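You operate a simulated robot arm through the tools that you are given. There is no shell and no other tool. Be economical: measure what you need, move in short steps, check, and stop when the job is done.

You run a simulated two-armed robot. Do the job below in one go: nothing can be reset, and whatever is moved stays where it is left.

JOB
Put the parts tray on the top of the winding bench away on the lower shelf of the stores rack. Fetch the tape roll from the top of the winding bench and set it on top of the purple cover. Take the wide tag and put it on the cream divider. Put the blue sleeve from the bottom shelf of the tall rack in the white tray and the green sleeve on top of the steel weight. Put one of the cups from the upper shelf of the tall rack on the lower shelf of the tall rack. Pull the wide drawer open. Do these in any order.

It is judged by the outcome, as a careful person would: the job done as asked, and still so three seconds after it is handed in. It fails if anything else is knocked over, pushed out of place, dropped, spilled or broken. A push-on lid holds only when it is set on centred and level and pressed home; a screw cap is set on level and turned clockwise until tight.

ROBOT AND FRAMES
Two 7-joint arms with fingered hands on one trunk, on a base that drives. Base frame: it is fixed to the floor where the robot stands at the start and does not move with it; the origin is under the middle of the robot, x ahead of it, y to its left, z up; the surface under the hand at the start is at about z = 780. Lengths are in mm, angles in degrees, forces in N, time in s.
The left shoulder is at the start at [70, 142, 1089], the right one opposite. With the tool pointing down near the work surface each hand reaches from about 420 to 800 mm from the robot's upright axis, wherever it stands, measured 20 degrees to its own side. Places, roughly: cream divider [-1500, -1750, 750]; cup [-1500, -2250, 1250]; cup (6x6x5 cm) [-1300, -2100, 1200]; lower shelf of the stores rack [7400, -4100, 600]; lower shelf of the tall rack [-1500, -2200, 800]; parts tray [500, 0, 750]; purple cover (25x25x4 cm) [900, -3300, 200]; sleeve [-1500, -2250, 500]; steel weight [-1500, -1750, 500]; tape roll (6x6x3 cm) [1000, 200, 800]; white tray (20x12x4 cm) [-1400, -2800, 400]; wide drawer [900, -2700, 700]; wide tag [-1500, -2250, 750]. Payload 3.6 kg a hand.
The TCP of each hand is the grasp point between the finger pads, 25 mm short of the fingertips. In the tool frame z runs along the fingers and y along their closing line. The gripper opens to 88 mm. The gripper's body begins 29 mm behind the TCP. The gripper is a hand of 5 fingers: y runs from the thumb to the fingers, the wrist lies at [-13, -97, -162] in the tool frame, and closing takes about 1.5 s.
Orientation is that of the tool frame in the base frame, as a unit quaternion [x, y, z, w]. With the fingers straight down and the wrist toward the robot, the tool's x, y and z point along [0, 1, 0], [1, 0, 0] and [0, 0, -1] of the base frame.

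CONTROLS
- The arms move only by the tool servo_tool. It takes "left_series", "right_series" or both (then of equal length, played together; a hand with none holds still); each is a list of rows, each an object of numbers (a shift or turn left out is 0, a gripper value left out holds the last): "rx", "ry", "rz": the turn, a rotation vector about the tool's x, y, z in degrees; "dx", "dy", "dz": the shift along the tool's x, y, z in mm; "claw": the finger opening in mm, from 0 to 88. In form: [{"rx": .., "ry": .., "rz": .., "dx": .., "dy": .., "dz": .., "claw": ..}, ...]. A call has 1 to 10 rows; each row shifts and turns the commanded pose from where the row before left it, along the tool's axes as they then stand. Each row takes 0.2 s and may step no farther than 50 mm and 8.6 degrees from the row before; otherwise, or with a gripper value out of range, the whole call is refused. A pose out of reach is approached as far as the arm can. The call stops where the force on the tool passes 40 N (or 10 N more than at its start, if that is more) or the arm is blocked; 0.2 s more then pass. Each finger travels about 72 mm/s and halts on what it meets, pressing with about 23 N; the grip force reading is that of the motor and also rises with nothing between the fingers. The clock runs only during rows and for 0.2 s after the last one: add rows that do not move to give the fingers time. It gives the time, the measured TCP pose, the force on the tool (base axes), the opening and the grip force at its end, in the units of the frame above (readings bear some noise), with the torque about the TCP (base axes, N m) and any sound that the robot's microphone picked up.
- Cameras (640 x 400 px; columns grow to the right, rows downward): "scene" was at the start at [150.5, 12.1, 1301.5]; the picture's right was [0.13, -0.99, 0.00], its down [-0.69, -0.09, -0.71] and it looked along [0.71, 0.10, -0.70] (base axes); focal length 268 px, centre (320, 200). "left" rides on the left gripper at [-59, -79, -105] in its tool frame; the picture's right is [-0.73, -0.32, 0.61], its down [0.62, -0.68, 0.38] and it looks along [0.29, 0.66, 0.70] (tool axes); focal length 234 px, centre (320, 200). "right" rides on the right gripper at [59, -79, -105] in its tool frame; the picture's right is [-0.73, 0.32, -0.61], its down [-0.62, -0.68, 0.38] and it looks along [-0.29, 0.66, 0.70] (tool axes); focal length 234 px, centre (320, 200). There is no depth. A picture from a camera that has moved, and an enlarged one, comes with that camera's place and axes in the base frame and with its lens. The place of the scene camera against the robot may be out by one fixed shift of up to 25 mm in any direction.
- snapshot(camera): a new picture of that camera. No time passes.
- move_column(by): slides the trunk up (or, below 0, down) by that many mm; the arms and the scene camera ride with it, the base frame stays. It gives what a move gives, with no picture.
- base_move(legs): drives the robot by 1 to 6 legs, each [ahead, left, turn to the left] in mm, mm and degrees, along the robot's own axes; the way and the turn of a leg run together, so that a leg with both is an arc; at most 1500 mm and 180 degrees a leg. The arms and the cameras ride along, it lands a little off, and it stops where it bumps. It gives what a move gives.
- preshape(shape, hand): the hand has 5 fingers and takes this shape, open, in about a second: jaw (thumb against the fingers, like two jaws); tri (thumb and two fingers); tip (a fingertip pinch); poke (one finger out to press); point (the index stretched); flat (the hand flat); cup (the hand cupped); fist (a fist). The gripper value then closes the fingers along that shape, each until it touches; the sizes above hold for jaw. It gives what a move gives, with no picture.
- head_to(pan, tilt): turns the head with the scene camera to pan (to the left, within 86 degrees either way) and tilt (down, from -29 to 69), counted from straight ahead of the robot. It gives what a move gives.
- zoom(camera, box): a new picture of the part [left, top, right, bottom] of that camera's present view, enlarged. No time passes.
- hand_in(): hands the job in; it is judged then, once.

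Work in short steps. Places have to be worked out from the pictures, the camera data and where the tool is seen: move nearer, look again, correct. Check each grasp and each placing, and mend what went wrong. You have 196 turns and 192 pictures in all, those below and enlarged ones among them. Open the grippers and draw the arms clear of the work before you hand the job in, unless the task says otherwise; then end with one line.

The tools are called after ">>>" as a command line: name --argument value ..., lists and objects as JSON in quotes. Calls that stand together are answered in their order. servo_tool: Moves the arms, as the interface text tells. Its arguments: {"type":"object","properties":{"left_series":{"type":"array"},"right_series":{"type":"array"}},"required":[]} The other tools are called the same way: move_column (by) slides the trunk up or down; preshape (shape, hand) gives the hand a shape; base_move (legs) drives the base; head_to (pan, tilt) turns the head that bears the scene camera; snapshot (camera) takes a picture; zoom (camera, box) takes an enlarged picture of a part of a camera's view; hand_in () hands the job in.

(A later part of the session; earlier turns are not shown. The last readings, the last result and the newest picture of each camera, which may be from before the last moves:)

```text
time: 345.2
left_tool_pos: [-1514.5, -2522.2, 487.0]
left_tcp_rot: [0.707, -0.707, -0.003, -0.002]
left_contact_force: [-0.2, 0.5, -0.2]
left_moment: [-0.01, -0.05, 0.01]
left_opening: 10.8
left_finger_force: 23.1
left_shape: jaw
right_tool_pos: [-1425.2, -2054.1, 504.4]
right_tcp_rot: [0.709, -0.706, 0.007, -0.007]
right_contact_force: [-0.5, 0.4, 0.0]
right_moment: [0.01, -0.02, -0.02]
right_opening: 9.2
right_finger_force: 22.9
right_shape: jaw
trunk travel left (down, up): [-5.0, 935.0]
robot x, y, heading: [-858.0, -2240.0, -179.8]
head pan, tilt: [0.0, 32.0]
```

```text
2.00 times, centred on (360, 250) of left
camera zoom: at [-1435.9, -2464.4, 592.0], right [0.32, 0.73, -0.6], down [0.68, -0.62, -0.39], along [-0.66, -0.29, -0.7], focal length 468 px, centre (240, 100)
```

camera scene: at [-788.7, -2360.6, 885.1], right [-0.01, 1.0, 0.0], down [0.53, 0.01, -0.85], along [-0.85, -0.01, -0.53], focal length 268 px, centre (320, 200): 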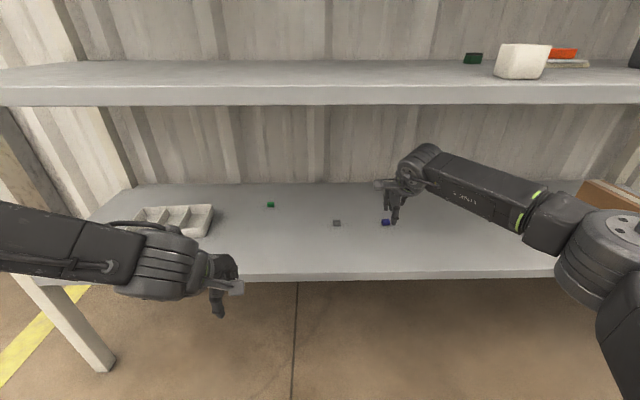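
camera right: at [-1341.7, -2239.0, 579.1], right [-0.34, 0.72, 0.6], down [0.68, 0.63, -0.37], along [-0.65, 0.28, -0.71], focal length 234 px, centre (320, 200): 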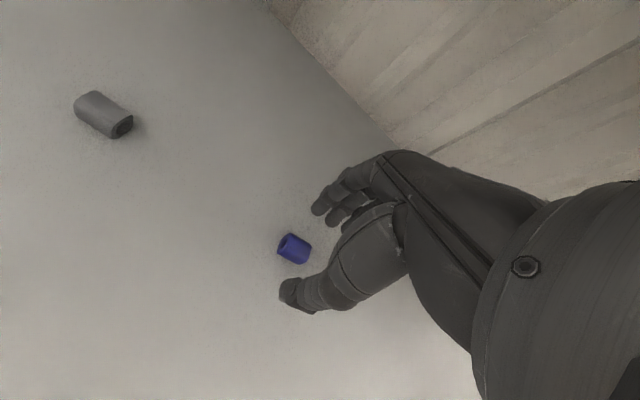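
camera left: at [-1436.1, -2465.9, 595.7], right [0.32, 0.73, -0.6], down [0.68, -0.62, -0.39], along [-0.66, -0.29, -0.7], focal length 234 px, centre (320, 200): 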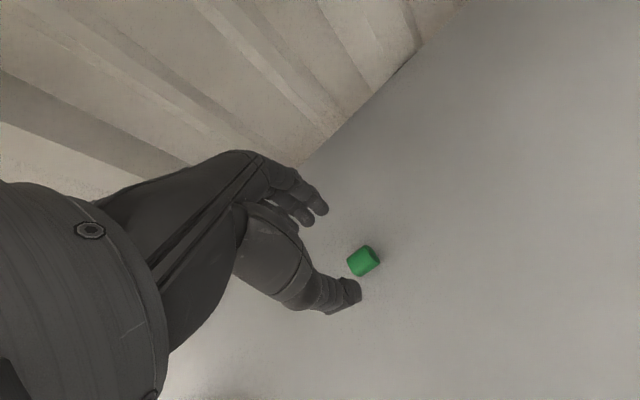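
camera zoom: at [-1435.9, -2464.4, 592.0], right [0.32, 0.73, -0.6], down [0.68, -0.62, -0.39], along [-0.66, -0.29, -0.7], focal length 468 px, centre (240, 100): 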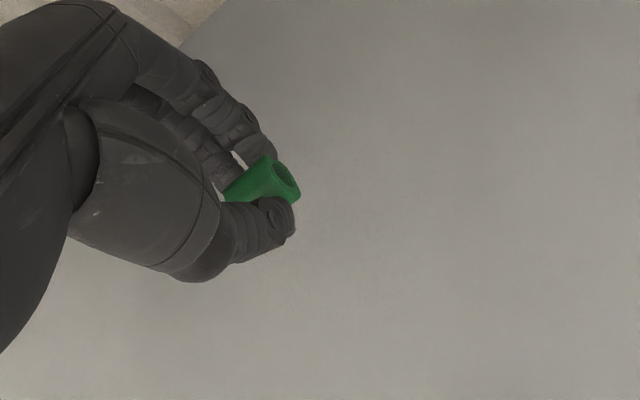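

Both sleeves are held. Next: blue into the white tray. I back out, tuck the left hand a little, strafe left and drive back in.

>>> base_move --legs '[[-340, 0, 0]]'

>>> servo_tool --left_series '[{"dy": -40}, {"dy": -40}, {"dy": -40}, {"dx": 0}]'

>>> base_move --legs '[[0, 715, 0], [220, 0, 0]]'

>>> snapshot --camera "right"

>>> snapshot --camera "scene"

```text
time: 347.5
left_tool_pos: [-1172.1, -2521.0, 486.4]
left_tcp_rot: [0.708, -0.707, -0.002, -0.002]
left_contact_force: [0.7, -0.2, -0.5]
left_moment: [0.0, 0.0, -0.02]
left_opening: 10.7
left_finger_force: 23.5
left_shape: jaw
right_tool_pos: [-1084.4, -2053.3, 503.1]
right_tcp_rot: [0.709, -0.705, 0.007, -0.007]
right_contact_force: [0.8, -0.1, -0.4]
right_moment: [0.0, -0.01, 0.03]
right_opening: 9.2
right_finger_force: 22.4
right_shape: jaw
trunk travel left (down, up): [-5.0, 935.0]
robot x, y, heading: [-519.1, -2238.9, -179.9]
head pan, tilt: [0.0, 32.0]
```

```text
time: 348.5
left_tool_pos: [-1055.7, -2520.8, 487.9]
left_tcp_rot: [0.708, -0.707, -0.003, -0.003]
left_contact_force: [-0.1, -0.5, -0.4]
left_moment: [0.0, 0.01, -0.03]
left_opening: 10.8
left_finger_force: 23.3
left_shape: jaw
right_tool_pos: [-1082.8, -2054.4, 504.0]
right_tcp_rot: [0.709, -0.705, 0.007, -0.006]
right_contact_force: [-0.6, -0.5, 0.8]
right_moment: [0.03, 0.0, -0.02]
right_opening: 9.1
right_finger_force: 23.0
right_shape: jaw
trunk travel left (down, up): [-5.0, 935.0]
robot x, y, heading: [-520.1, -2238.3, -179.8]
head pan, tilt: [0.0, 32.0]
```

```text
time: 353.6
left_tool_pos: [-1274.3, -3224.1, 487.4]
left_tcp_rot: [-0.707, 0.707, 0.004, 0.002]
left_contact_force: [0.3, -0.8, -0.5]
left_moment: [-0.03, -0.05, -0.01]
left_opening: 10.6
left_finger_force: 23.4
left_shape: jaw
right_tool_pos: [-1300.5, -2757.3, 504.0]
right_tcp_rot: [0.708, -0.706, 0.007, -0.006]
right_contact_force: [0.1, -0.7, 0.5]
right_moment: [0.0, 0.01, 0.0]
right_opening: 9.2
right_finger_force: 23.5
right_shape: jaw
trunk travel left (down, up): [-5.0, 935.0]
robot x, y, heading: [-737.2, -2943.9, -180.1]
head pan, tilt: [0.0, 32.0]
```

```text
53 pictures are left
camera right: at [-1222.9, -2814.7, 611.4], right [-0.34, 0.73, 0.6], down [0.69, 0.63, -0.37], along [-0.65, 0.29, -0.71], focal length 234 px, centre (320, 200)
```

right: 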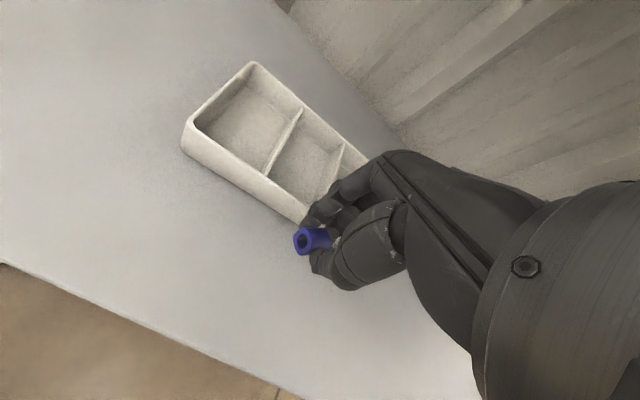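

```text
52 pictures are left
camera scene: at [-856.7, -2942.0, 700.1], right [0.0, 1.0, 0.0], down [0.53, 0.0, -0.85], along [-0.85, 0.0, -0.53], focal length 268 px, centre (320, 200)
```

scene: 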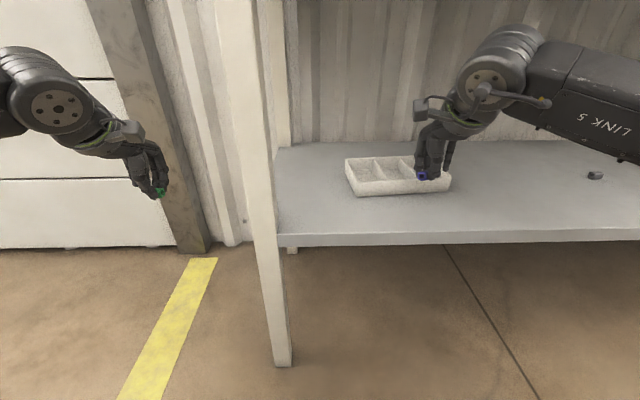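

The tray's middle compartment is centred ≈[-1402, -2784]. I move the sleeve above it and check.

>>> servo_tool --right_series '[{"dx": 9, "dy": 34}, {"dx": 9, "dy": 34}, {"dx": 9, "dy": 33}, {"dx": 0}]'

>>> snapshot --camera "right"

>>> zoom --camera "scene" --box '[320, 110, 500, 230]'

```text
time: 354.6
left_tool_pos: [-1273.2, -3224.8, 487.9]
left_tcp_rot: [0.707, -0.707, -0.003, 0.0]
left_contact_force: [-0.4, 0.1, -0.8]
left_moment: [-0.01, 0.02, -0.01]
left_opening: 10.7
left_finger_force: 23.3
left_shape: jaw
right_tool_pos: [-1401.9, -2785.8, 501.5]
right_tcp_rot: [0.708, -0.706, 0.007, -0.007]
right_contact_force: [-0.1, -0.5, 0.4]
right_moment: [0.02, -0.02, -0.01]
right_opening: 9.1
right_finger_force: 22.5
right_shape: jaw
trunk travel left (down, up): [-5.0, 935.0]
robot x, y, heading: [-735.7, -2945.6, -180.0]
head pan, tilt: [0.0, 32.0]
```

```text
51 pictures are left
camera right: at [-1323.4, -2843.6, 610.1], right [-0.34, 0.73, 0.6], down [0.69, 0.63, -0.37], along [-0.64, 0.29, -0.71], focal length 234 px, centre (320, 200)
```

right: 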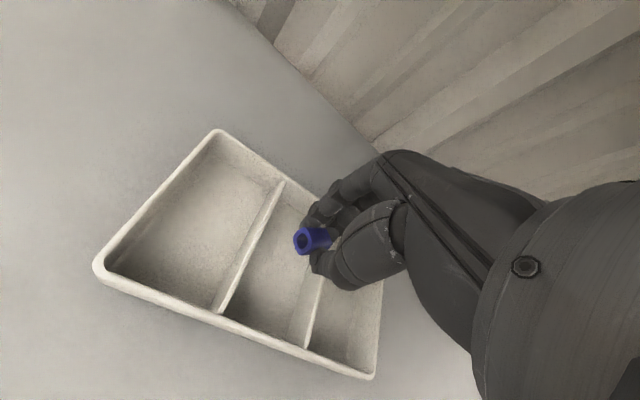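

```text
3.33 times, centred on (410, 170) of scene
camera zoom: at [-856.8, -2942.0, 700.1], right [0.0, 1.0, 0.0], down [0.53, 0.0, -0.85], along [-0.85, 0.0, -0.53], focal length 893 px, centre (20, 300)
```

zoom: 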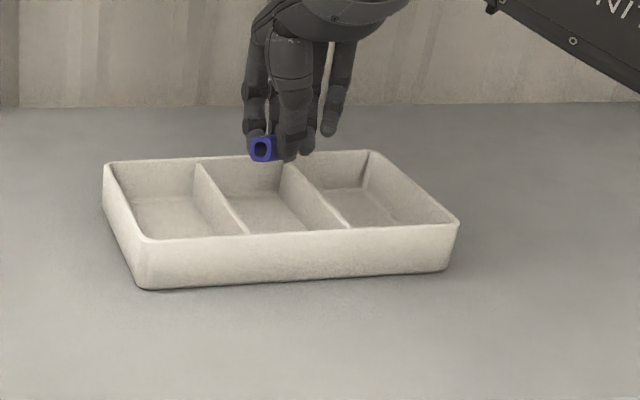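

It's above the middle compartment. I shift 6 mm right, lower about 28 mm with the fingertips just inside, and check contact.

>>> servo_tool --right_series '[{"dx": -6, "dz": 8}, {"dz": 10}, {"dz": 10}, {"dx": 0}]'

>>> zoom --camera "scene" --box '[320, 110, 500, 230]'

```text
time: 355.6
left_tool_pos: [-1274.3, -3225.3, 486.7]
left_tcp_rot: [-0.706, 0.708, 0.003, 0.0]
left_contact_force: [-0.4, 0.1, 0.8]
left_moment: [-0.03, 0.02, 0.03]
left_opening: 10.9
left_finger_force: 22.6
left_shape: jaw
right_tool_pos: [-1399.8, -2778.9, 472.8]
right_tcp_rot: [0.708, -0.706, 0.007, -0.006]
right_contact_force: [-0.5, -0.9, 0.5]
right_moment: [0.02, -0.01, 0.03]
right_opening: 9.4
right_finger_force: 22.7
right_shape: jaw
trunk travel left (down, up): [-5.0, 935.0]
robot x, y, heading: [-738.8, -2938.3, -179.7]
head pan, tilt: [0.0, 32.0]
```

```text
3.33 times, centred on (410, 170) of scene
camera zoom: at [-856.8, -2942.0, 700.1], right [0.0, 1.0, 0.0], down [0.53, 0.0, -0.85], along [-0.85, 0.0, -0.53], focal length 893 px, centre (20, 300)
```

zoom: 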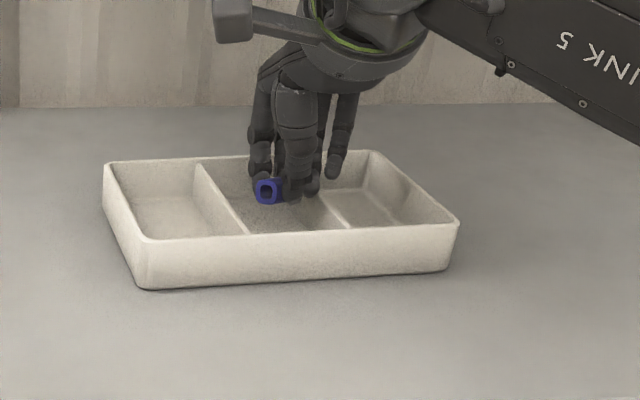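

Inside the compartment with no contact. I lower 6 mm more, release, and lift.

>>> servo_tool --right_series '[{"dz": 3}, {"dz": 3}, {"dx": 0}]'

>>> servo_tool --right_series '[{"claw": 34}, {"dx": 0}, {"dx": 0}, {"dx": 0}, {"dz": -15}, {"dz": -20}, {"dz": -10}, {"dx": 0}]'

>>> snapshot --camera "right"

```text
time: 356.4
left_tool_pos: [-1274.9, -3225.3, 487.9]
left_tcp_rot: [0.707, -0.707, -0.002, -0.002]
left_contact_force: [0.2, -0.2, 0.2]
left_moment: [0.01, -0.01, -0.01]
left_opening: 11.0
left_finger_force: 23.0
left_shape: jaw
right_tool_pos: [-1400.0, -2778.6, 467.4]
right_tcp_rot: [0.708, -0.706, 0.007, -0.006]
right_contact_force: [0.1, -0.6, -0.6]
right_moment: [-0.02, 0.02, 0.04]
right_opening: 9.1
right_finger_force: 23.2
right_shape: jaw
trunk travel left (down, up): [-5.0, 935.0]
robot x, y, heading: [-736.9, -2943.4, -179.7]
head pan, tilt: [0.0, 32.0]
```

```text
time: 358.2
left_tool_pos: [-1273.7, -3224.1, 486.4]
left_tcp_rot: [-0.707, 0.707, 0.002, 0.001]
left_contact_force: [0.7, 0.1, -0.1]
left_moment: [-0.01, 0.02, -0.03]
left_opening: 10.5
left_finger_force: 23.4
left_shape: jaw
right_tool_pos: [-1402.6, -2777.5, 513.3]
right_tcp_rot: [0.708, -0.706, 0.007, -0.007]
right_contact_force: [0.1, 0.0, 0.3]
right_moment: [0.01, -0.01, 0.01]
right_opening: 33.6
right_finger_force: 0.0
right_shape: jaw
trunk travel left (down, up): [-5.0, 935.0]
robot x, y, heading: [-731.0, -2940.9, -180.0]
head pan, tilt: [0.0, 32.0]
```

```text
48 pictures are left
camera right: at [-1324.1, -2835.8, 621.3], right [-0.34, 0.73, 0.6], down [0.69, 0.63, -0.37], along [-0.65, 0.29, -0.71], focal length 234 px, centre (320, 200)
```

right: 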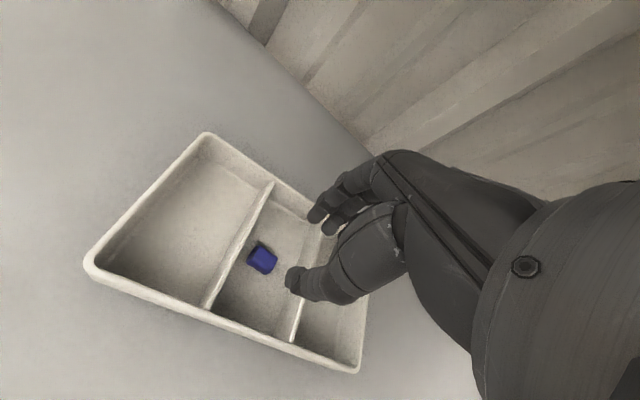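

Blue sleeve is in the tray. I back out, tuck the right hand close, and strafe to the right end for the steel weight.

>>> base_move --legs '[[-280, 0, 0]]'

>>> servo_tool --right_series '[{"dy": -40, "dz": -15}, {"dy": -40, "dz": -15}, {"dy": -40, "dz": -15}, {"dy": -40, "dz": -15}, {"dy": -40, "dz": -15}, {"dy": -40, "dz": -15}, {"dx": 0}]'

>>> base_move --legs '[[0, -1300, 0]]'

>>> snapshot --camera "scene"

```text
time: 360.2
left_tool_pos: [-996.6, -3222.8, 487.7]
left_tcp_rot: [-0.706, 0.709, 0.002, 0.001]
left_contact_force: [0.2, 0.0, -0.4]
left_moment: [0.0, 0.0, -0.01]
left_opening: 10.5
left_finger_force: 23.1
left_shape: jaw
right_tool_pos: [-1122.1, -2774.5, 512.2]
right_tcp_rot: [-0.706, 0.708, -0.008, 0.006]
right_contact_force: [-0.1, 0.3, -0.6]
right_moment: [0.0, 0.02, -0.01]
right_opening: 34.0
right_finger_force: 0.0
right_shape: jaw
trunk travel left (down, up): [-5.0, 935.0]
robot x, y, heading: [-456.4, -2943.1, 179.7]
head pan, tilt: [0.0, 32.0]
```

```text
time: 361.8
left_tool_pos: [-995.1, -3223.1, 488.3]
left_tcp_rot: [-0.705, 0.709, 0.003, 0.001]
left_contact_force: [0.3, 0.4, 0.4]
left_moment: [0.01, -0.01, -0.03]
left_opening: 11.0
left_finger_force: 23.3
left_shape: jaw
right_tool_pos: [-882.7, -2776.8, 607.7]
right_tcp_rot: [-0.706, 0.708, -0.007, 0.006]
right_contact_force: [0.2, -0.2, -0.5]
right_moment: [0.0, -0.01, 0.03]
right_opening: 33.9
right_finger_force: 0.0
right_shape: jaw
trunk travel left (down, up): [-5.0, 935.0]
robot x, y, heading: [-455.5, -2943.8, 179.8]
head pan, tilt: [0.0, 32.0]
```

```text
time: 368.3
left_tool_pos: [-994.8, -1928.9, 485.9]
left_tcp_rot: [0.71, -0.704, -0.002, -0.002]
left_contact_force: [0.3, 0.9, 0.1]
left_moment: [0.01, 0.01, 0.01]
left_opening: 10.4
left_finger_force: 23.2
left_shape: jaw
right_tool_pos: [-889.2, -1482.6, 608.6]
right_tcp_rot: [0.711, -0.703, 0.007, -0.006]
right_contact_force: [-0.8, 0.0, -0.5]
right_moment: [0.0, 0.01, 0.02]
right_opening: 33.7
right_finger_force: 0.1
right_shape: jaw
trunk travel left (down, up): [-5.0, 935.0]
robot x, y, heading: [-462.5, -1646.5, -179.7]
head pan, tilt: [0.0, 32.0]
```

```text
47 pictures are left
camera scene: at [-580.3, -1643.5, 700.1], right [-0.01, 1.0, 0.0], down [0.53, 0.0, -0.85], along [-0.85, -0.01, -0.53], focal length 268 px, centre (320, 200)
```

scene: 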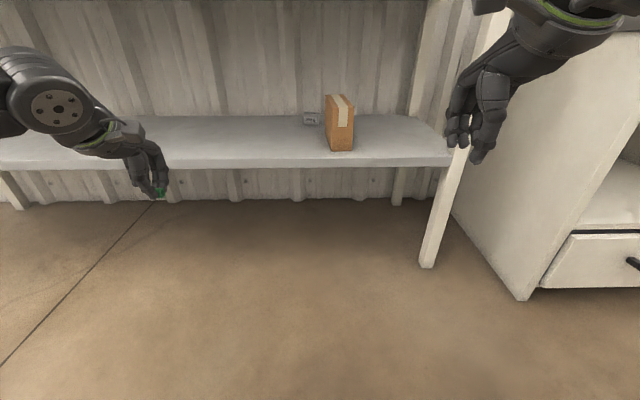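

Weight ≈[-1500, -1683], brown box just right-front of it, rack post at y≈-1278. I tuck the right hand inward, then move to y≈-1480 and forward.

>>> servo_tool --right_series '[{"dx": 35, "dy": -15}, {"dx": 35, "dy": -15}, {"dx": 30}, {"dz": -30}, {"dx": 0}]'

>>> base_move --legs '[[0, -165, 0], [320, 0, 0]]'

>>> snapshot --camera "left"

>>> snapshot --camera "scene"

```text
time: 369.5
left_tool_pos: [-994.9, -1930.7, 487.4]
left_tcp_rot: [0.709, -0.705, -0.002, -0.001]
left_contact_force: [-0.2, -0.3, 0.5]
left_moment: [0.02, -0.02, -0.01]
left_opening: 10.8
left_finger_force: 22.7
left_shape: jaw
right_tool_pos: [-858.0, -1583.4, 639.9]
right_tcp_rot: [0.712, -0.703, 0.007, -0.007]
right_contact_force: [0.7, -0.1, 0.5]
right_moment: [0.03, -0.02, -0.04]
right_opening: 33.7
right_finger_force: 0.1
right_shape: jaw
trunk travel left (down, up): [-5.0, 935.0]
robot x, y, heading: [-460.8, -1640.9, -179.5]
head pan, tilt: [0.0, 32.0]
```

```text
time: 372.7
left_tool_pos: [-1322.7, -1766.4, 487.5]
left_tcp_rot: [0.708, -0.706, -0.002, -0.001]
left_contact_force: [0.4, 0.1, 0.3]
left_moment: [0.01, 0.03, 0.01]
left_opening: 10.5
left_finger_force: 23.4
left_shape: jaw
right_tool_pos: [-1182.8, -1418.4, 639.4]
right_tcp_rot: [0.71, -0.704, 0.007, -0.007]
right_contact_force: [-0.1, 0.4, 0.0]
right_moment: [0.01, -0.01, 0.03]
right_opening: 33.9
right_finger_force: 0.0
right_shape: jaw
trunk travel left (down, up): [-5.0, 935.0]
robot x, y, heading: [-786.4, -1483.3, -179.7]
head pan, tilt: [0.0, 32.0]
```

```text
46 pictures are left
camera left: at [-1243.1, -1707.5, 593.1], right [0.32, 0.73, -0.6], down [0.68, -0.62, -0.39], along [-0.66, -0.29, -0.7], focal length 234 px, centre (320, 200)
```

left: 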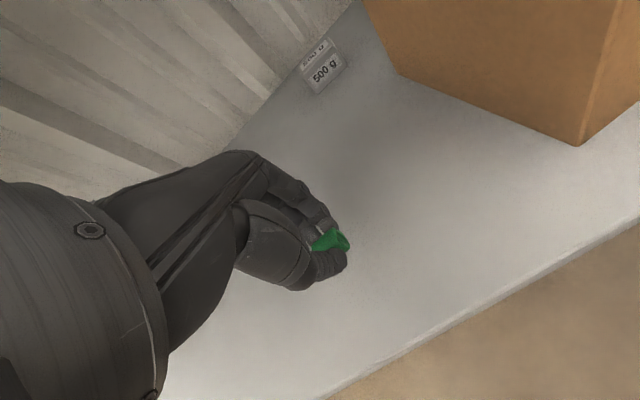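

```text
45 pictures are left
camera scene: at [-906.4, -1480.8, 700.1], right [-0.01, 1.0, 0.0], down [0.53, 0.0, -0.85], along [-0.85, -0.01, -0.53], focal length 268 px, centre (320, 200)
```

scene: 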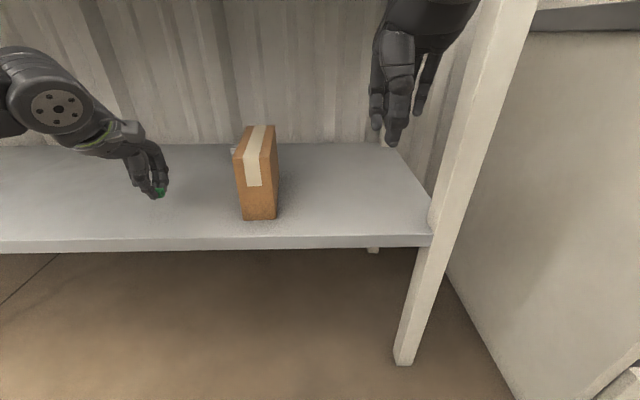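

>>> zoom --camera "left" --box '[260, 10, 380, 110]'

```text
4.00 times, centred on (320, 60) of left
camera zoom: at [-1243.1, -1707.5, 593.1], right [0.32, 0.73, -0.6], down [0.68, -0.62, -0.39], along [-0.66, -0.29, -0.7], focal length 937 px, centre (320, 760)
```

zoom: 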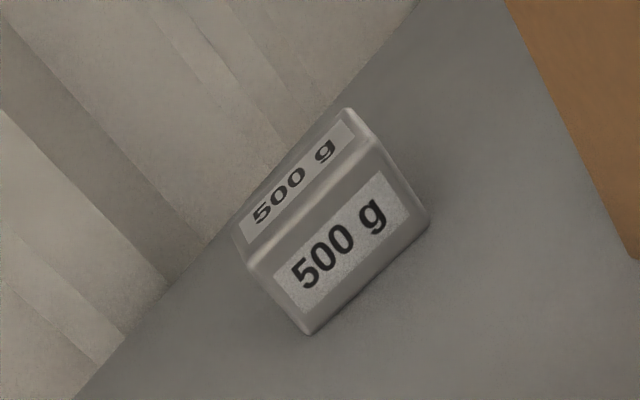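

The weight's top is ≈x −1568…−1595, y −1713…−1658, z≈455. It is deep, so I'll turn the robot 25° clockwise so that the left arm's best reach points straight at it.

>>> base_move --legs '[[-200, 0, 0], [0, 0, -25], [72, 258, 0]]'

>>> snapshot --camera "left"

>>> snapshot --camera "scene"

```text
time: 377.1
left_tool_pos: [-1371.9, -1700.9, 486.5]
left_tcp_rot: [-0.531, 0.847, 0.003, 0.001]
left_contact_force: [-0.5, -0.1, -0.1]
left_moment: [0.01, 0.0, 0.01]
left_opening: 10.5
left_finger_force: 23.1
left_shape: jaw
right_tool_pos: [-1096.2, -1450.0, 639.2]
right_tcp_rot: [-0.532, 0.846, -0.009, 0.004]
right_contact_force: [-0.6, 0.3, 0.6]
right_moment: [-0.01, -0.02, 0.0]
right_opening: 33.4
right_finger_force: 0.0
right_shape: jaw
trunk travel left (down, up): [-5.0, 935.0]
robot x, y, heading: [-767.7, -1681.8, 154.3]
head pan, tilt: [0.0, 32.0]
```

```text
43 pictures are left
camera left: at [-1275.7, -1683.0, 593.1], right [0.61, 0.52, -0.6], down [0.34, -0.86, -0.39], along [-0.72, 0.03, -0.7], focal length 234 px, centre (320, 200)
```

left: 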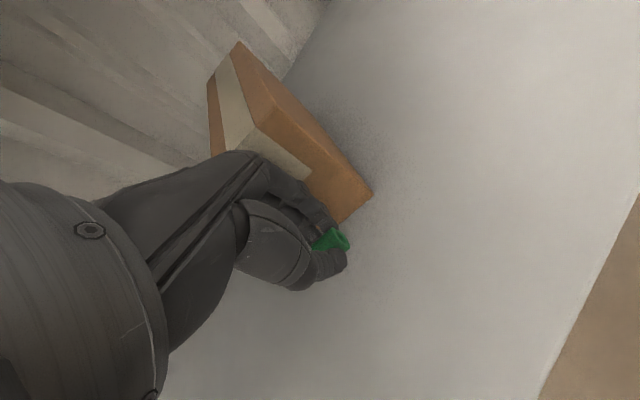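

```text
42 pictures are left
camera scene: at [-872.2, -1619.1, 700.1], right [0.43, 0.9, 0.0], down [0.48, -0.23, -0.85], along [-0.76, 0.37, -0.53], focal length 268 px, centre (320, 200)
```

scene: 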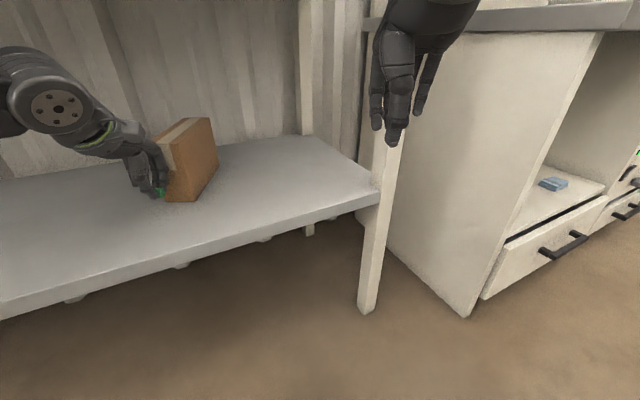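

The brown box has shifted: my sideways move must have brushed it. I must measure it and put it back; first a closer look.

>>> zoom --camera "scene" --box '[60, 80, 300, 240]'

>>> zoom --camera "left" --box '[180, 20, 420, 260]'

```text
2.50 times, centred on (180, 160) of scene
camera zoom: at [-872.2, -1619.1, 700.1], right [0.43, 0.9, 0.0], down [0.48, -0.23, -0.85], along [-0.76, 0.37, -0.53], focal length 670 px, centre (670, 300)
```

zoom: 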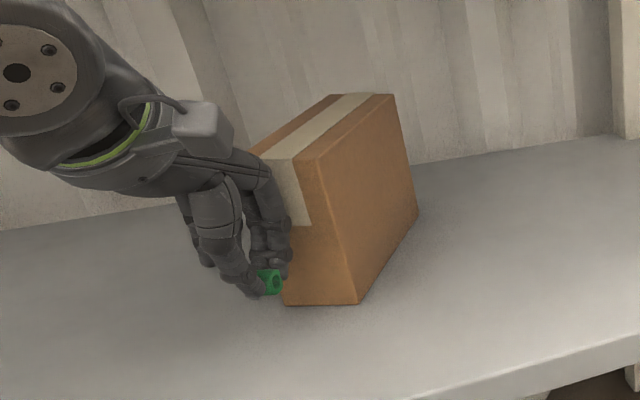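

```text
1.67 times, centred on (300, 140) of left
camera zoom: at [-1275.7, -1683.0, 593.1], right [0.61, 0.52, -0.6], down [0.34, -0.86, -0.39], along [-0.72, 0.03, -0.7], focal length 390 px, centre (353, 300)
```

zoom: 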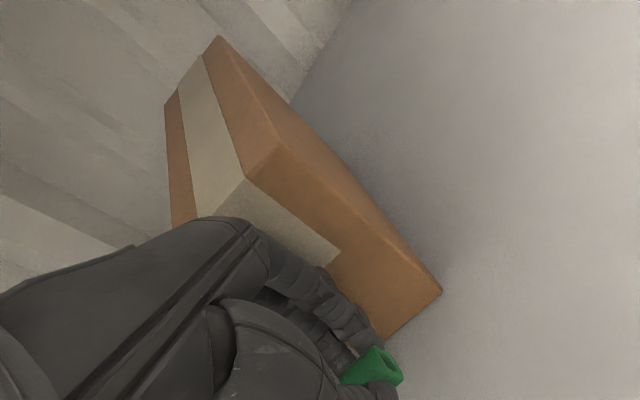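

The box is upright but shifted ~100 mm and turned ~29°; original centre ≈[-1396, -1598] (axis 185°), now ≈[-1490, -1638] (axis 156°). I back away from it, turn so the free right hand can grip it across its narrow width, and bring that hand to height.

>>> base_move --legs '[[-260, 0, 0], [0, 0, 45.7], [150, -246, 0]]'

>>> servo_tool --right_series '[{"rz": -8, "claw": 88}, {"rz": -8}, {"rz": -8}, {"rz": -8}, {"rz": -8}, {"rz": -6}, {"dz": 40}, {"dz": 40}, {"dz": 20}, {"dx": 0}]'

>>> snapshot --camera "scene"

>>> snapshot --camera "right"

```text
time: 382.6
left_tool_pos: [-1167.3, -2061.8, 488.4]
left_tcp_rot: [0.819, -0.574, -0.003, -0.001]
left_contact_force: [-0.5, -0.3, 0.2]
left_moment: [-0.02, 0.0, 0.01]
left_opening: 10.9
left_finger_force: 23.3
left_shape: jaw
right_tool_pos: [-1153.1, -1689.3, 640.9]
right_tcp_rot: [0.82, -0.573, 0.006, -0.007]
right_contact_force: [-0.7, 0.4, 0.2]
right_moment: [0.0, 0.01, 0.02]
right_opening: 33.9
right_finger_force: 0.0
right_shape: jaw
trunk travel left (down, up): [-5.0, 935.0]
robot x, y, heading: [-753.9, -1610.8, -160.2]
head pan, tilt: [0.0, 32.0]
```

```text
time: 384.8
left_tool_pos: [-1167.7, -2063.1, 487.9]
left_tcp_rot: [0.819, -0.574, -0.002, -0.001]
left_contact_force: [0.5, -0.7, 0.3]
left_moment: [-0.01, 0.01, 0.02]
left_opening: 10.9
left_finger_force: 23.0
left_shape: jaw
right_tool_pos: [-1152.2, -1688.2, 538.4]
right_tcp_rot: [0.978, -0.207, 0.009, -0.003]
right_contact_force: [0.4, -0.4, 0.2]
right_moment: [-0.03, -0.01, 0.02]
right_opening: 87.6
right_finger_force: 0.1
right_shape: jaw
trunk travel left (down, up): [-5.0, 935.0]
robot x, y, heading: [-758.9, -1613.1, -160.1]
head pan, tilt: [0.0, 32.0]
```

```text
39 pictures are left
camera scene: at [-869.7, -1661.3, 700.1], right [-0.34, 0.94, 0.0], down [0.5, 0.18, -0.85], along [-0.8, -0.29, -0.53], focal length 268 px, centre (320, 200)
```

scene: 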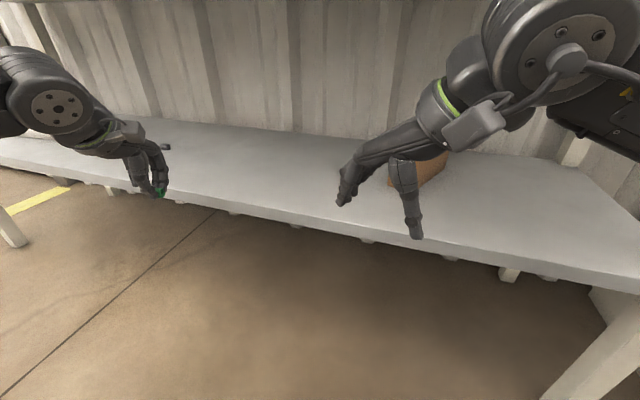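

```text
38 pictures are left
camera right: at [-1067.0, -1639.5, 646.8], right [-0.81, 0.0, 0.59], down [-0.29, 0.88, -0.38], along [-0.52, -0.48, -0.71], focal length 234 px, centre (320, 200)
```

right: 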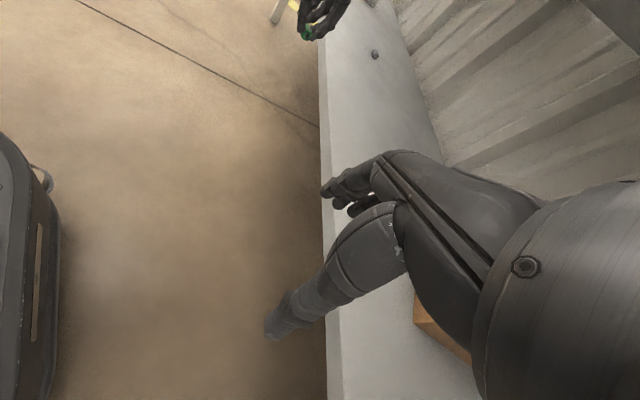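

The hand's axis now matches the box. I align sideways (91 mm) in front of it, move the base closer and check with the scene camera.

>>> servo_tool --right_series '[{"dy": 46}, {"dy": 45}, {"dx": 0}]'

>>> base_move --legs '[[85, -32, 0]]'

>>> zoom --camera "scene" --box '[240, 80, 520, 280]'

```text
time: 385.6
left_tool_pos: [-1168.1, -2062.1, 487.6]
left_tcp_rot: [0.819, -0.574, -0.003, -0.002]
left_contact_force: [-0.5, -0.5, 0.2]
left_moment: [0.0, 0.01, 0.0]
left_opening: 10.4
left_finger_force: 22.9
left_shape: jaw
right_tool_pos: [-1188.9, -1770.6, 536.9]
right_tcp_rot: [0.978, -0.207, 0.008, -0.004]
right_contact_force: [0.6, -0.3, 0.3]
right_moment: [0.01, -0.03, 0.0]
right_opening: 87.6
right_finger_force: 0.0
right_shape: jaw
trunk travel left (down, up): [-5.0, 935.0]
robot x, y, heading: [-760.0, -1617.6, -160.1]
head pan, tilt: [0.0, 32.0]
```

```text
time: 386.8
left_tool_pos: [-1261.6, -2062.3, 486.9]
left_tcp_rot: [0.819, -0.574, -0.002, -0.001]
left_contact_force: [-0.3, -0.2, -0.2]
left_moment: [0.01, 0.01, 0.01]
left_opening: 10.5
left_finger_force: 22.3
left_shape: jaw
right_tool_pos: [-1281.9, -1769.5, 537.1]
right_tcp_rot: [0.978, -0.207, 0.009, -0.005]
right_contact_force: [1.0, -0.2, 0.2]
right_moment: [-0.02, 0.0, 0.01]
right_opening: 87.6
right_finger_force: 0.0
right_shape: jaw
trunk travel left (down, up): [-5.0, 935.0]
robot x, y, heading: [-851.7, -1612.4, -160.1]
head pan, tilt: [0.0, 32.0]
```

```text
2.00 times, centred on (380, 180) of scene
camera zoom: at [-962.4, -1660.0, 700.1], right [-0.34, 0.94, 0.0], down [0.5, 0.18, -0.85], along [-0.8, -0.29, -0.53], focal length 536 px, centre (200, 240)
```

zoom: 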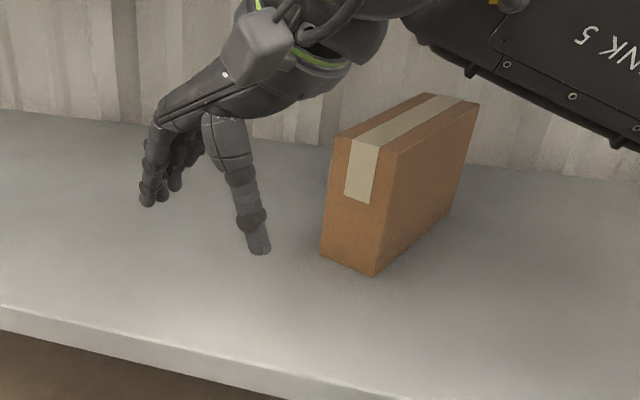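

Consistent: the box's front middle is at ≈[-1408, -1674]. I correct 36 mm sideways and slide in along its length until the fingers straddle its front, then check.

>>> servo_tool --right_series '[{"dy": -36}, {"dz": 8}, {"dx": -40}, {"dx": -40}, {"dx": -40}, {"dx": 0}]'

>>> zoom --camera "scene" --box '[240, 80, 520, 280]'

>>> snapshot --camera "right"

```text
time: 388.1
left_tool_pos: [-1259.6, -2064.7, 484.5]
left_tcp_rot: [0.819, -0.574, -0.005, -0.003]
left_contact_force: [0.5, 0.6, 0.1]
left_moment: [-0.02, 0.01, -0.02]
left_opening: 10.5
left_finger_force: 22.9
left_shape: jaw
right_tool_pos: [-1376.0, -1690.9, 526.2]
right_tcp_rot: [0.979, -0.206, 0.008, -0.007]
right_contact_force: [-0.2, 0.9, -0.7]
right_moment: [-0.04, -0.02, -0.02]
right_opening: 87.6
right_finger_force: 0.1
right_shape: jaw
trunk travel left (down, up): [-5.0, 935.0]
robot x, y, heading: [-850.0, -1610.2, -160.0]
head pan, tilt: [0.0, 32.0]
```

```text
2.00 times, centred on (380, 180) of scene
camera zoom: at [-962.1, -1664.3, 700.1], right [-0.34, 0.94, 0.01], down [0.5, 0.19, -0.85], along [-0.8, -0.29, -0.53], focal length 536 px, centre (200, 240)
```

zoom: 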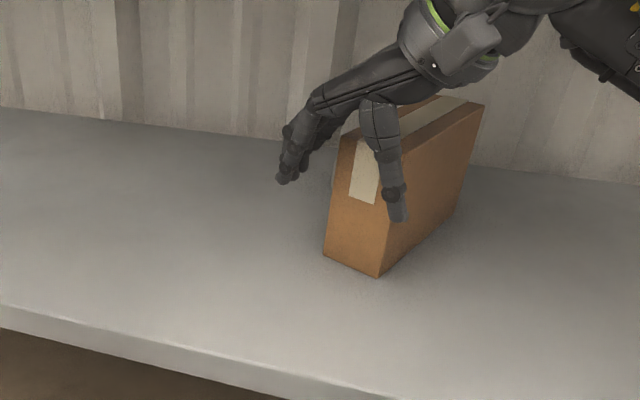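

```text
35 pictures are left
camera right: at [-1290.8, -1643.5, 634.5], right [-0.81, -0.01, 0.59], down [-0.29, 0.88, -0.38], along [-0.52, -0.48, -0.71], focal length 234 px, centre (320, 200)
```

right: 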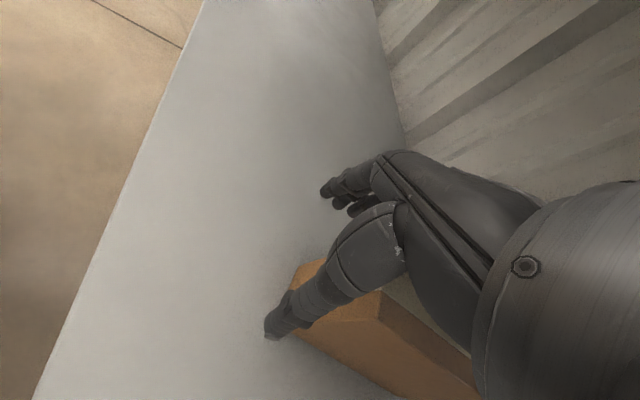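

Fingers and thumb straddle the box. I advance another 100 mm along it and close gently.

>>> servo_tool --right_series '[{"dx": -25}, {"dx": -25}, {"dx": -25}, {"dx": -25}, {"dx": 0}]'

>>> zoom --camera "scene" --box '[240, 80, 520, 280]'

```text
time: 389.4
left_tool_pos: [-1253.3, -2070.0, 484.2]
left_tcp_rot: [0.819, -0.574, -0.012, -0.005]
left_contact_force: [0.5, 0.7, 0.3]
left_moment: [0.0, -0.01, -0.04]
left_opening: 10.6
left_finger_force: 23.1
left_shape: jaw
right_tool_pos: [-1390.7, -1683.8, 516.0]
right_tcp_rot: [0.978, -0.206, -0.001, -0.011]
right_contact_force: [0.7, 0.3, -0.1]
right_moment: [-0.01, 0.03, -0.02]
right_opening: 87.8
right_finger_force: 0.1
right_shape: jaw
right hand out of reach, approached as far as the arm can: row 1, 2, 3, 4
trunk travel left (down, up): [-5.0, 935.0]
robot x, y, heading: [-850.4, -1611.6, -159.6]
head pan, tilt: [0.0, 32.0]
```

```text
2.00 times, centred on (380, 180) of scene
camera zoom: at [-954.9, -1671.3, 701.2], right [-0.34, 0.94, 0.02], down [0.49, 0.2, -0.85], along [-0.8, -0.28, -0.53], focal length 536 px, centre (200, 240)
```

zoom: 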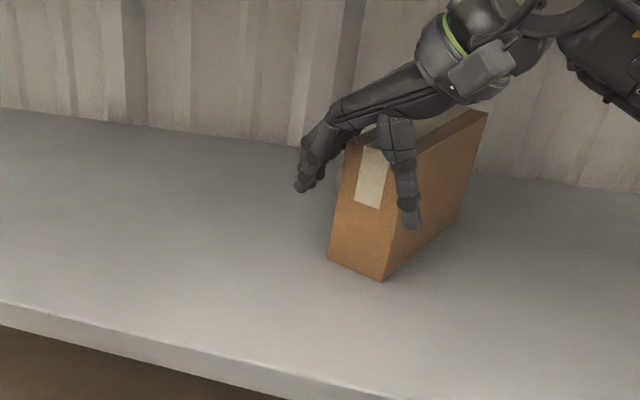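

The arm hit its limit at that wrist angle. I withdraw along the box, turn the robot 20° further left and shift right so the wrist works less twisted.

>>> servo_tool --right_series '[{"dx": 35}, {"dx": 45}, {"dx": 45}, {"dx": 10}, {"dx": 0}]'

>>> base_move --legs '[[0, 0, 20], [-123, -146, 0]]'

>>> servo_tool --right_series '[{"rz": 7}, {"rz": 7}, {"rz": 6}, {"dx": 0}]'

>>> zoom --camera "scene" --box '[320, 80, 600, 280]'

```text
time: 390.6
left_tool_pos: [-1261.2, -2061.1, 486.8]
left_tcp_rot: [0.818, -0.575, -0.003, 0.0]
left_contact_force: [-0.2, 0.5, -0.2]
left_moment: [0.01, 0.03, 0.0]
left_opening: 10.9
left_finger_force: 23.2
left_shape: jaw
right_tool_pos: [-1272.9, -1725.4, 511.6]
right_tcp_rot: [0.978, -0.207, 0.008, -0.004]
right_contact_force: [0.0, 0.2, -0.2]
right_moment: [0.01, 0.0, -0.01]
right_opening: 87.9
right_finger_force: 0.0
right_shape: jaw
trunk travel left (down, up): [-5.0, 935.0]
robot x, y, heading: [-852.3, -1612.2, -160.0]
head pan, tilt: [0.0, 32.0]
```

```text
time: 393.2
left_tool_pos: [-1075.6, -1993.4, 487.2]
left_tcp_rot: [0.908, -0.419, -0.004, -0.001]
left_contact_force: [-0.9, 0.9, 0.8]
left_moment: [0.02, -0.01, -0.01]
left_opening: 10.7
left_finger_force: 22.8
left_shape: jaw
right_tool_pos: [-1201.8, -1687.7, 509.1]
right_tcp_rot: [1.0, -0.021, 0.008, -0.009]
right_contact_force: [1.0, -0.9, 0.0]
right_moment: [-0.01, 0.02, -0.02]
right_opening: 87.9
right_finger_force: 0.1
right_shape: jaw
trunk travel left (down, up): [-5.0, 935.0]
robot x, y, heading: [-852.1, -1426.9, -139.3]
head pan, tilt: [0.0, 32.0]
stopped in leg 2: the robot was blocked; the commanded pose is now the measured one
```

```text
time: 394.2
left_tool_pos: [-1077.8, -1998.8, 479.0]
left_tcp_rot: [0.91, -0.415, -0.001, -0.007]
left_contact_force: [-0.2, -0.9, 0.0]
left_moment: [0.02, -0.01, -0.01]
left_opening: 10.7
left_finger_force: 23.3
left_shape: jaw
right_tool_pos: [-1204.8, -1694.7, 502.1]
right_tcp_rot: [0.981, -0.194, 0.011, -0.018]
right_contact_force: [1.2, 0.1, 0.0]
right_moment: [0.0, -0.01, 0.02]
right_opening: 87.5
right_finger_force: 0.1
right_shape: jaw
trunk travel left (down, up): [-5.0, 935.0]
robot x, y, heading: [-849.6, -1432.2, -139.0]
head pan, tilt: [0.0, 32.0]
```

```text
2.00 times, centred on (460, 180) of scene
camera zoom: at [-944.4, -1526.8, 697.6], right [-0.66, 0.75, 0.0], down [0.41, 0.36, -0.84], along [-0.63, -0.55, -0.54], focal length 536 px, centre (40, 240)
```

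zoom: 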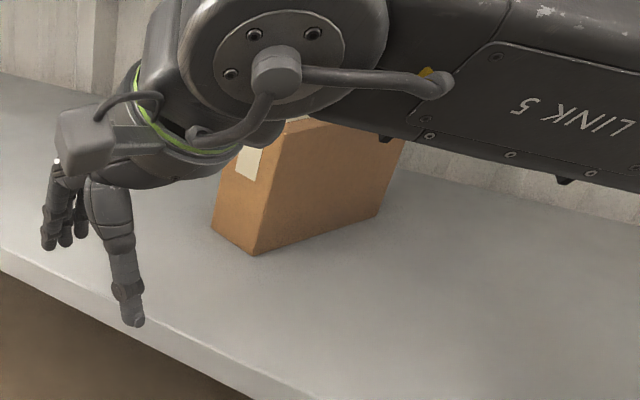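

The elbow is meeting the rack post, so this stance is wrong. I back away, return to heading 200° and stand 100 mm further left than before so the elbow clears the post.

>>> base_move --legs '[[-91, 79, 0], [0, 0, -21], [161, 238, 0]]'

>>> servo_tool --right_series '[{"rz": -7}, {"rz": -7}, {"rz": -7}, {"dx": 0}]'

>>> zoom --camera "scene" --box '[280, 60, 600, 280]'

```text
time: 398.2
left_tool_pos: [-1221.3, -2153.2, 487.8]
left_tcp_rot: [0.814, -0.581, -0.003, -0.001]
left_contact_force: [-0.5, -0.2, 0.0]
left_moment: [0.04, 0.01, 0.02]
left_opening: 10.5
left_finger_force: 23.3
left_shape: jaw
right_tool_pos: [-1225.4, -1821.8, 509.1]
right_tcp_rot: [0.926, -0.376, 0.007, -0.008]
right_contact_force: [0.1, 1.1, -0.1]
right_moment: [-0.04, 0.01, -0.01]
right_opening: 87.7
right_finger_force: 0.1
right_shape: jaw
trunk travel left (down, up): [-5.0, 935.0]
robot x, y, heading: [-805.2, -1712.9, -160.8]
head pan, tilt: [0.0, 32.0]
```

```text
time: 399.2
left_tool_pos: [-1220.3, -2152.7, 486.9]
left_tcp_rot: [0.815, -0.58, -0.003, -0.001]
left_contact_force: [0.7, 1.0, 0.1]
left_moment: [0.01, 0.01, -0.01]
left_opening: 10.4
left_finger_force: 23.1
left_shape: jaw
right_tool_pos: [-1224.3, -1821.8, 509.6]
right_tcp_rot: [0.98, -0.201, 0.009, -0.007]
right_contact_force: [0.2, 0.0, 0.3]
right_moment: [-0.02, 0.0, -0.01]
right_opening: 87.9
right_finger_force: 0.0
right_shape: jaw
trunk travel left (down, up): [-5.0, 935.0]
robot x, y, heading: [-806.0, -1710.8, -160.7]
head pan, tilt: [0.0, 32.0]
```

```text
1.82 times, centred on (440, 170) of scene
camera zoom: at [-917.2, -1757.0, 700.1], right [-0.33, 0.94, 0.0], down [0.5, 0.17, -0.85], along [-0.8, -0.28, -0.53], focal length 487 px, centre (102, 254)
```

zoom: 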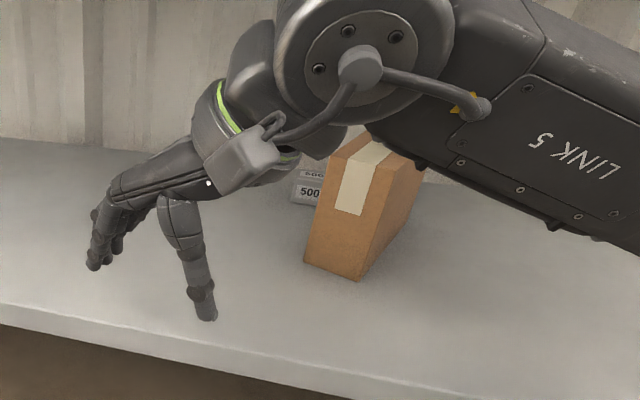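

The box is unchanged. I align on its centreline, raise slightly, and slide in.

>>> servo_tool --right_series '[{"dy": -32, "dz": -8}, {"dy": -31, "dz": -8}, {"dx": -45}, {"dx": -45}, {"dx": -45}, {"dx": -45}, {"dx": -35}, {"dx": 0}]'

>>> zoom --camera "scene" --box '[280, 60, 600, 280]'

```text
time: 401.0
left_tool_pos: [-1221.5, -2153.7, 486.8]
left_tcp_rot: [0.814, -0.581, -0.003, -0.001]
left_contact_force: [0.2, 0.0, 0.4]
left_moment: [-0.02, 0.03, 0.03]
left_opening: 10.7
left_finger_force: 23.0
left_shape: jaw
right_tool_pos: [-1320.7, -1719.8, 513.4]
right_tcp_rot: [0.979, -0.204, 0.008, -0.006]
right_contact_force: [0.7, 0.1, 0.4]
right_moment: [0.0, 0.01, -0.04]
right_opening: 87.7
right_finger_force: 0.1
right_shape: jaw
right hand out of reach, approached as far as the arm can: row 5, 6, 7
trunk travel left (down, up): [-5.0, 935.0]
robot x, y, heading: [-803.4, -1713.5, -160.9]
head pan, tilt: [0.0, 32.0]
```

```text
1.82 times, centred on (440, 170) of scene
camera zoom: at [-917.1, -1756.9, 700.1], right [-0.33, 0.94, 0.0], down [0.5, 0.17, -0.85], along [-0.8, -0.28, -0.53], focal length 487 px, centre (102, 254)
```

zoom: 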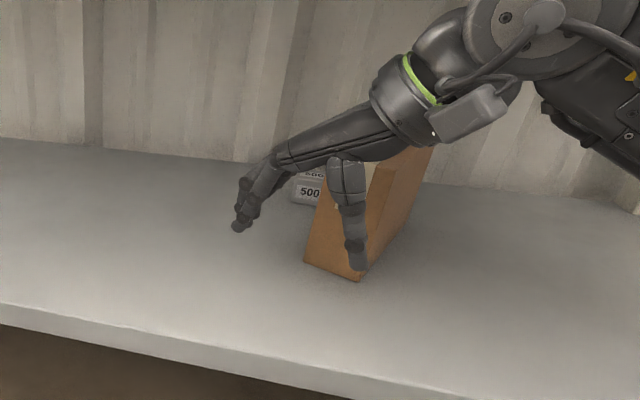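

That wrist angle can't reach. New plan: finish the green sleeve first with the left hand along a path left of the box, then set the box back with both hands. I withdraw and tuck the right hand, and turn back to heading 155°.

>>> servo_tool --right_series '[{"dx": 45}, {"dx": 45}, {"dx": 40, "claw": 10}, {"rz": 8}, {"rz": 8}, {"rz": 8}, {"rz": 8}, {"rz": 8}, {"rz": 6}, {"dz": -45}]'

>>> base_move --legs '[[-176, 103, 0], [0, 0, -44.3], [241, 93, 0]]'

>>> snapshot --camera "left"

>>> snapshot --camera "scene"

```text
time: 403.2
left_tool_pos: [-1221.3, -2154.3, 487.8]
left_tcp_rot: [0.814, -0.581, -0.003, -0.001]
left_contact_force: [-0.2, 0.5, -0.6]
left_moment: [0.02, -0.01, -0.04]
left_opening: 10.6
left_finger_force: 22.6
left_shape: jaw
right_tool_pos: [-1200.6, -1771.5, 561.2]
right_tcp_rot: [0.823, -0.569, 0.006, -0.01]
right_contact_force: [0.3, -1.2, 0.8]
right_moment: [-0.01, 0.02, -0.01]
right_opening: 9.9
right_finger_force: 0.1
right_shape: jaw
trunk travel left (down, up): [-5.0, 935.0]
robot x, y, heading: [-802.0, -1710.9, -160.7]
head pan, tilt: [0.0, 32.0]
```

```text
time: 408.3
left_tool_pos: [-1468.1, -1753.8, 486.4]
left_tcp_rot: [-0.532, 0.847, 0.002, 0.001]
left_contact_force: [-0.1, 0.1, 0.6]
left_moment: [-0.01, 0.01, 0.0]
left_opening: 10.6
left_finger_force: 23.2
left_shape: jaw
right_tool_pos: [-1185.1, -1496.4, 560.1]
right_tcp_rot: [-0.545, 0.838, -0.01, 0.006]
right_contact_force: [-0.3, -0.4, 0.0]
right_moment: [-0.01, 0.02, 0.03]
right_opening: 10.2
right_finger_force: 0.0
right_shape: jaw
trunk travel left (down, up): [-5.0, 935.0]
robot x, y, heading: [-859.6, -1736.8, 154.6]
head pan, tilt: [0.0, 32.0]
```

```text
30 pictures are left
camera left: at [-1371.4, -1736.2, 593.0], right [0.61, 0.52, -0.6], down [0.34, -0.85, -0.39], along [-0.72, 0.03, -0.7], focal length 234 px, centre (320, 200)
```

left: 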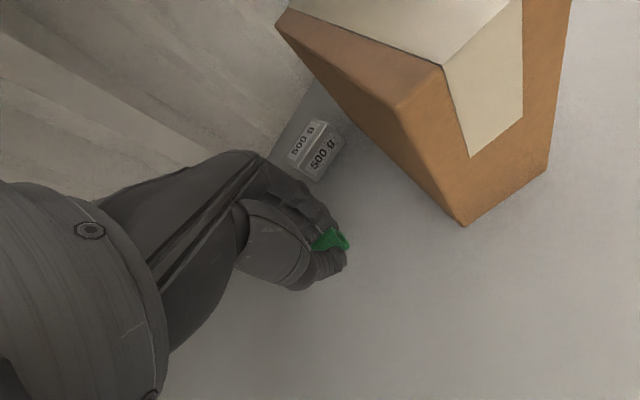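

```text
29 pictures are left
camera scene: at [-968.2, -1671.4, 700.1], right [0.43, 0.9, 0.0], down [0.48, -0.23, -0.85], along [-0.76, 0.37, -0.53], focal length 268 px, centre (320, 200)
```

scene: 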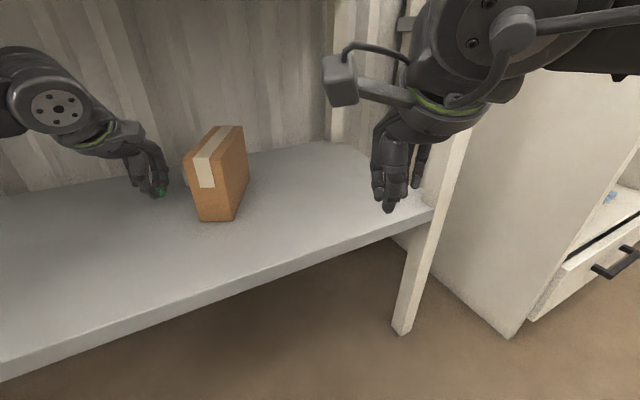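

The weight's top centre is confirmed at ≈[-1581, -1686] and the box's left face stays ~60 mm away from the path. I raise 12 mm and move the sleeve in over the weight.

>>> servo_tool --left_series '[{"dz": -12}, {"dy": 33, "dx": -3}, {"dy": 33, "dx": -3}, {"dy": 33, "dx": -3}, {"dy": 32, "dx": -3}, {"dx": 0}]'

>>> snapshot --camera "left"

```text
time: 409.7
left_tool_pos: [-1582.1, -1685.7, 500.8]
left_tcp_rot: [-0.532, 0.847, 0.003, 0.003]
left_contact_force: [0.3, -0.6, 0.2]
left_moment: [-0.03, 0.01, -0.01]
left_opening: 10.5
left_finger_force: 22.8
left_shape: jaw
right_tool_pos: [-1187.2, -1496.1, 560.2]
right_tcp_rot: [-0.545, 0.838, -0.01, 0.007]
right_contact_force: [0.2, 0.8, -0.3]
right_moment: [-0.01, -0.01, 0.01]
right_opening: 10.3
right_finger_force: 0.1
right_shape: jaw
trunk travel left (down, up): [-5.0, 935.0]
robot x, y, heading: [-861.6, -1734.3, 154.3]
head pan, tilt: [0.0, 32.0]
```

```text
28 pictures are left
camera left: at [-1485.3, -1668.4, 606.1], right [0.61, 0.52, -0.6], down [0.34, -0.85, -0.39], along [-0.72, 0.03, -0.7], focal length 234 px, centre (320, 200)
```

left: 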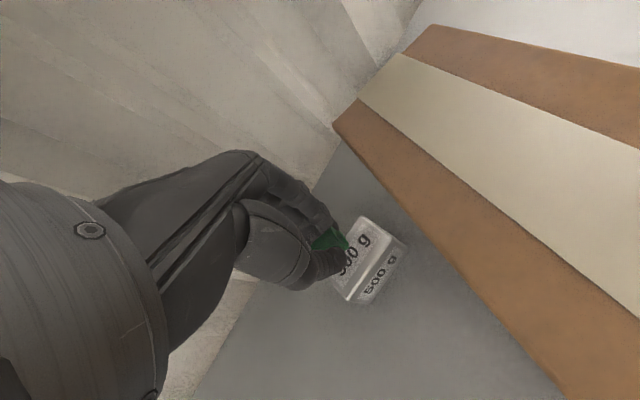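

>>> zoom --camera "left" --box '[290, 190, 430, 320]'

```text
3.08 times, centred on (360, 255) of left
camera zoom: at [-1485.3, -1668.4, 606.1], right [0.61, 0.52, -0.6], down [0.34, -0.85, -0.39], along [-0.72, 0.03, -0.7], focal length 720 px, centre (197, 31)
```

zoom: 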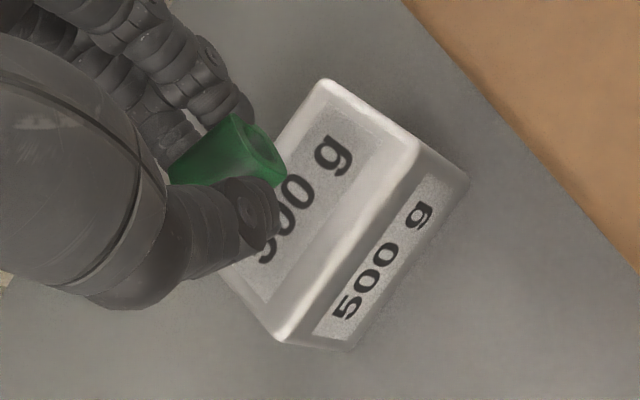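

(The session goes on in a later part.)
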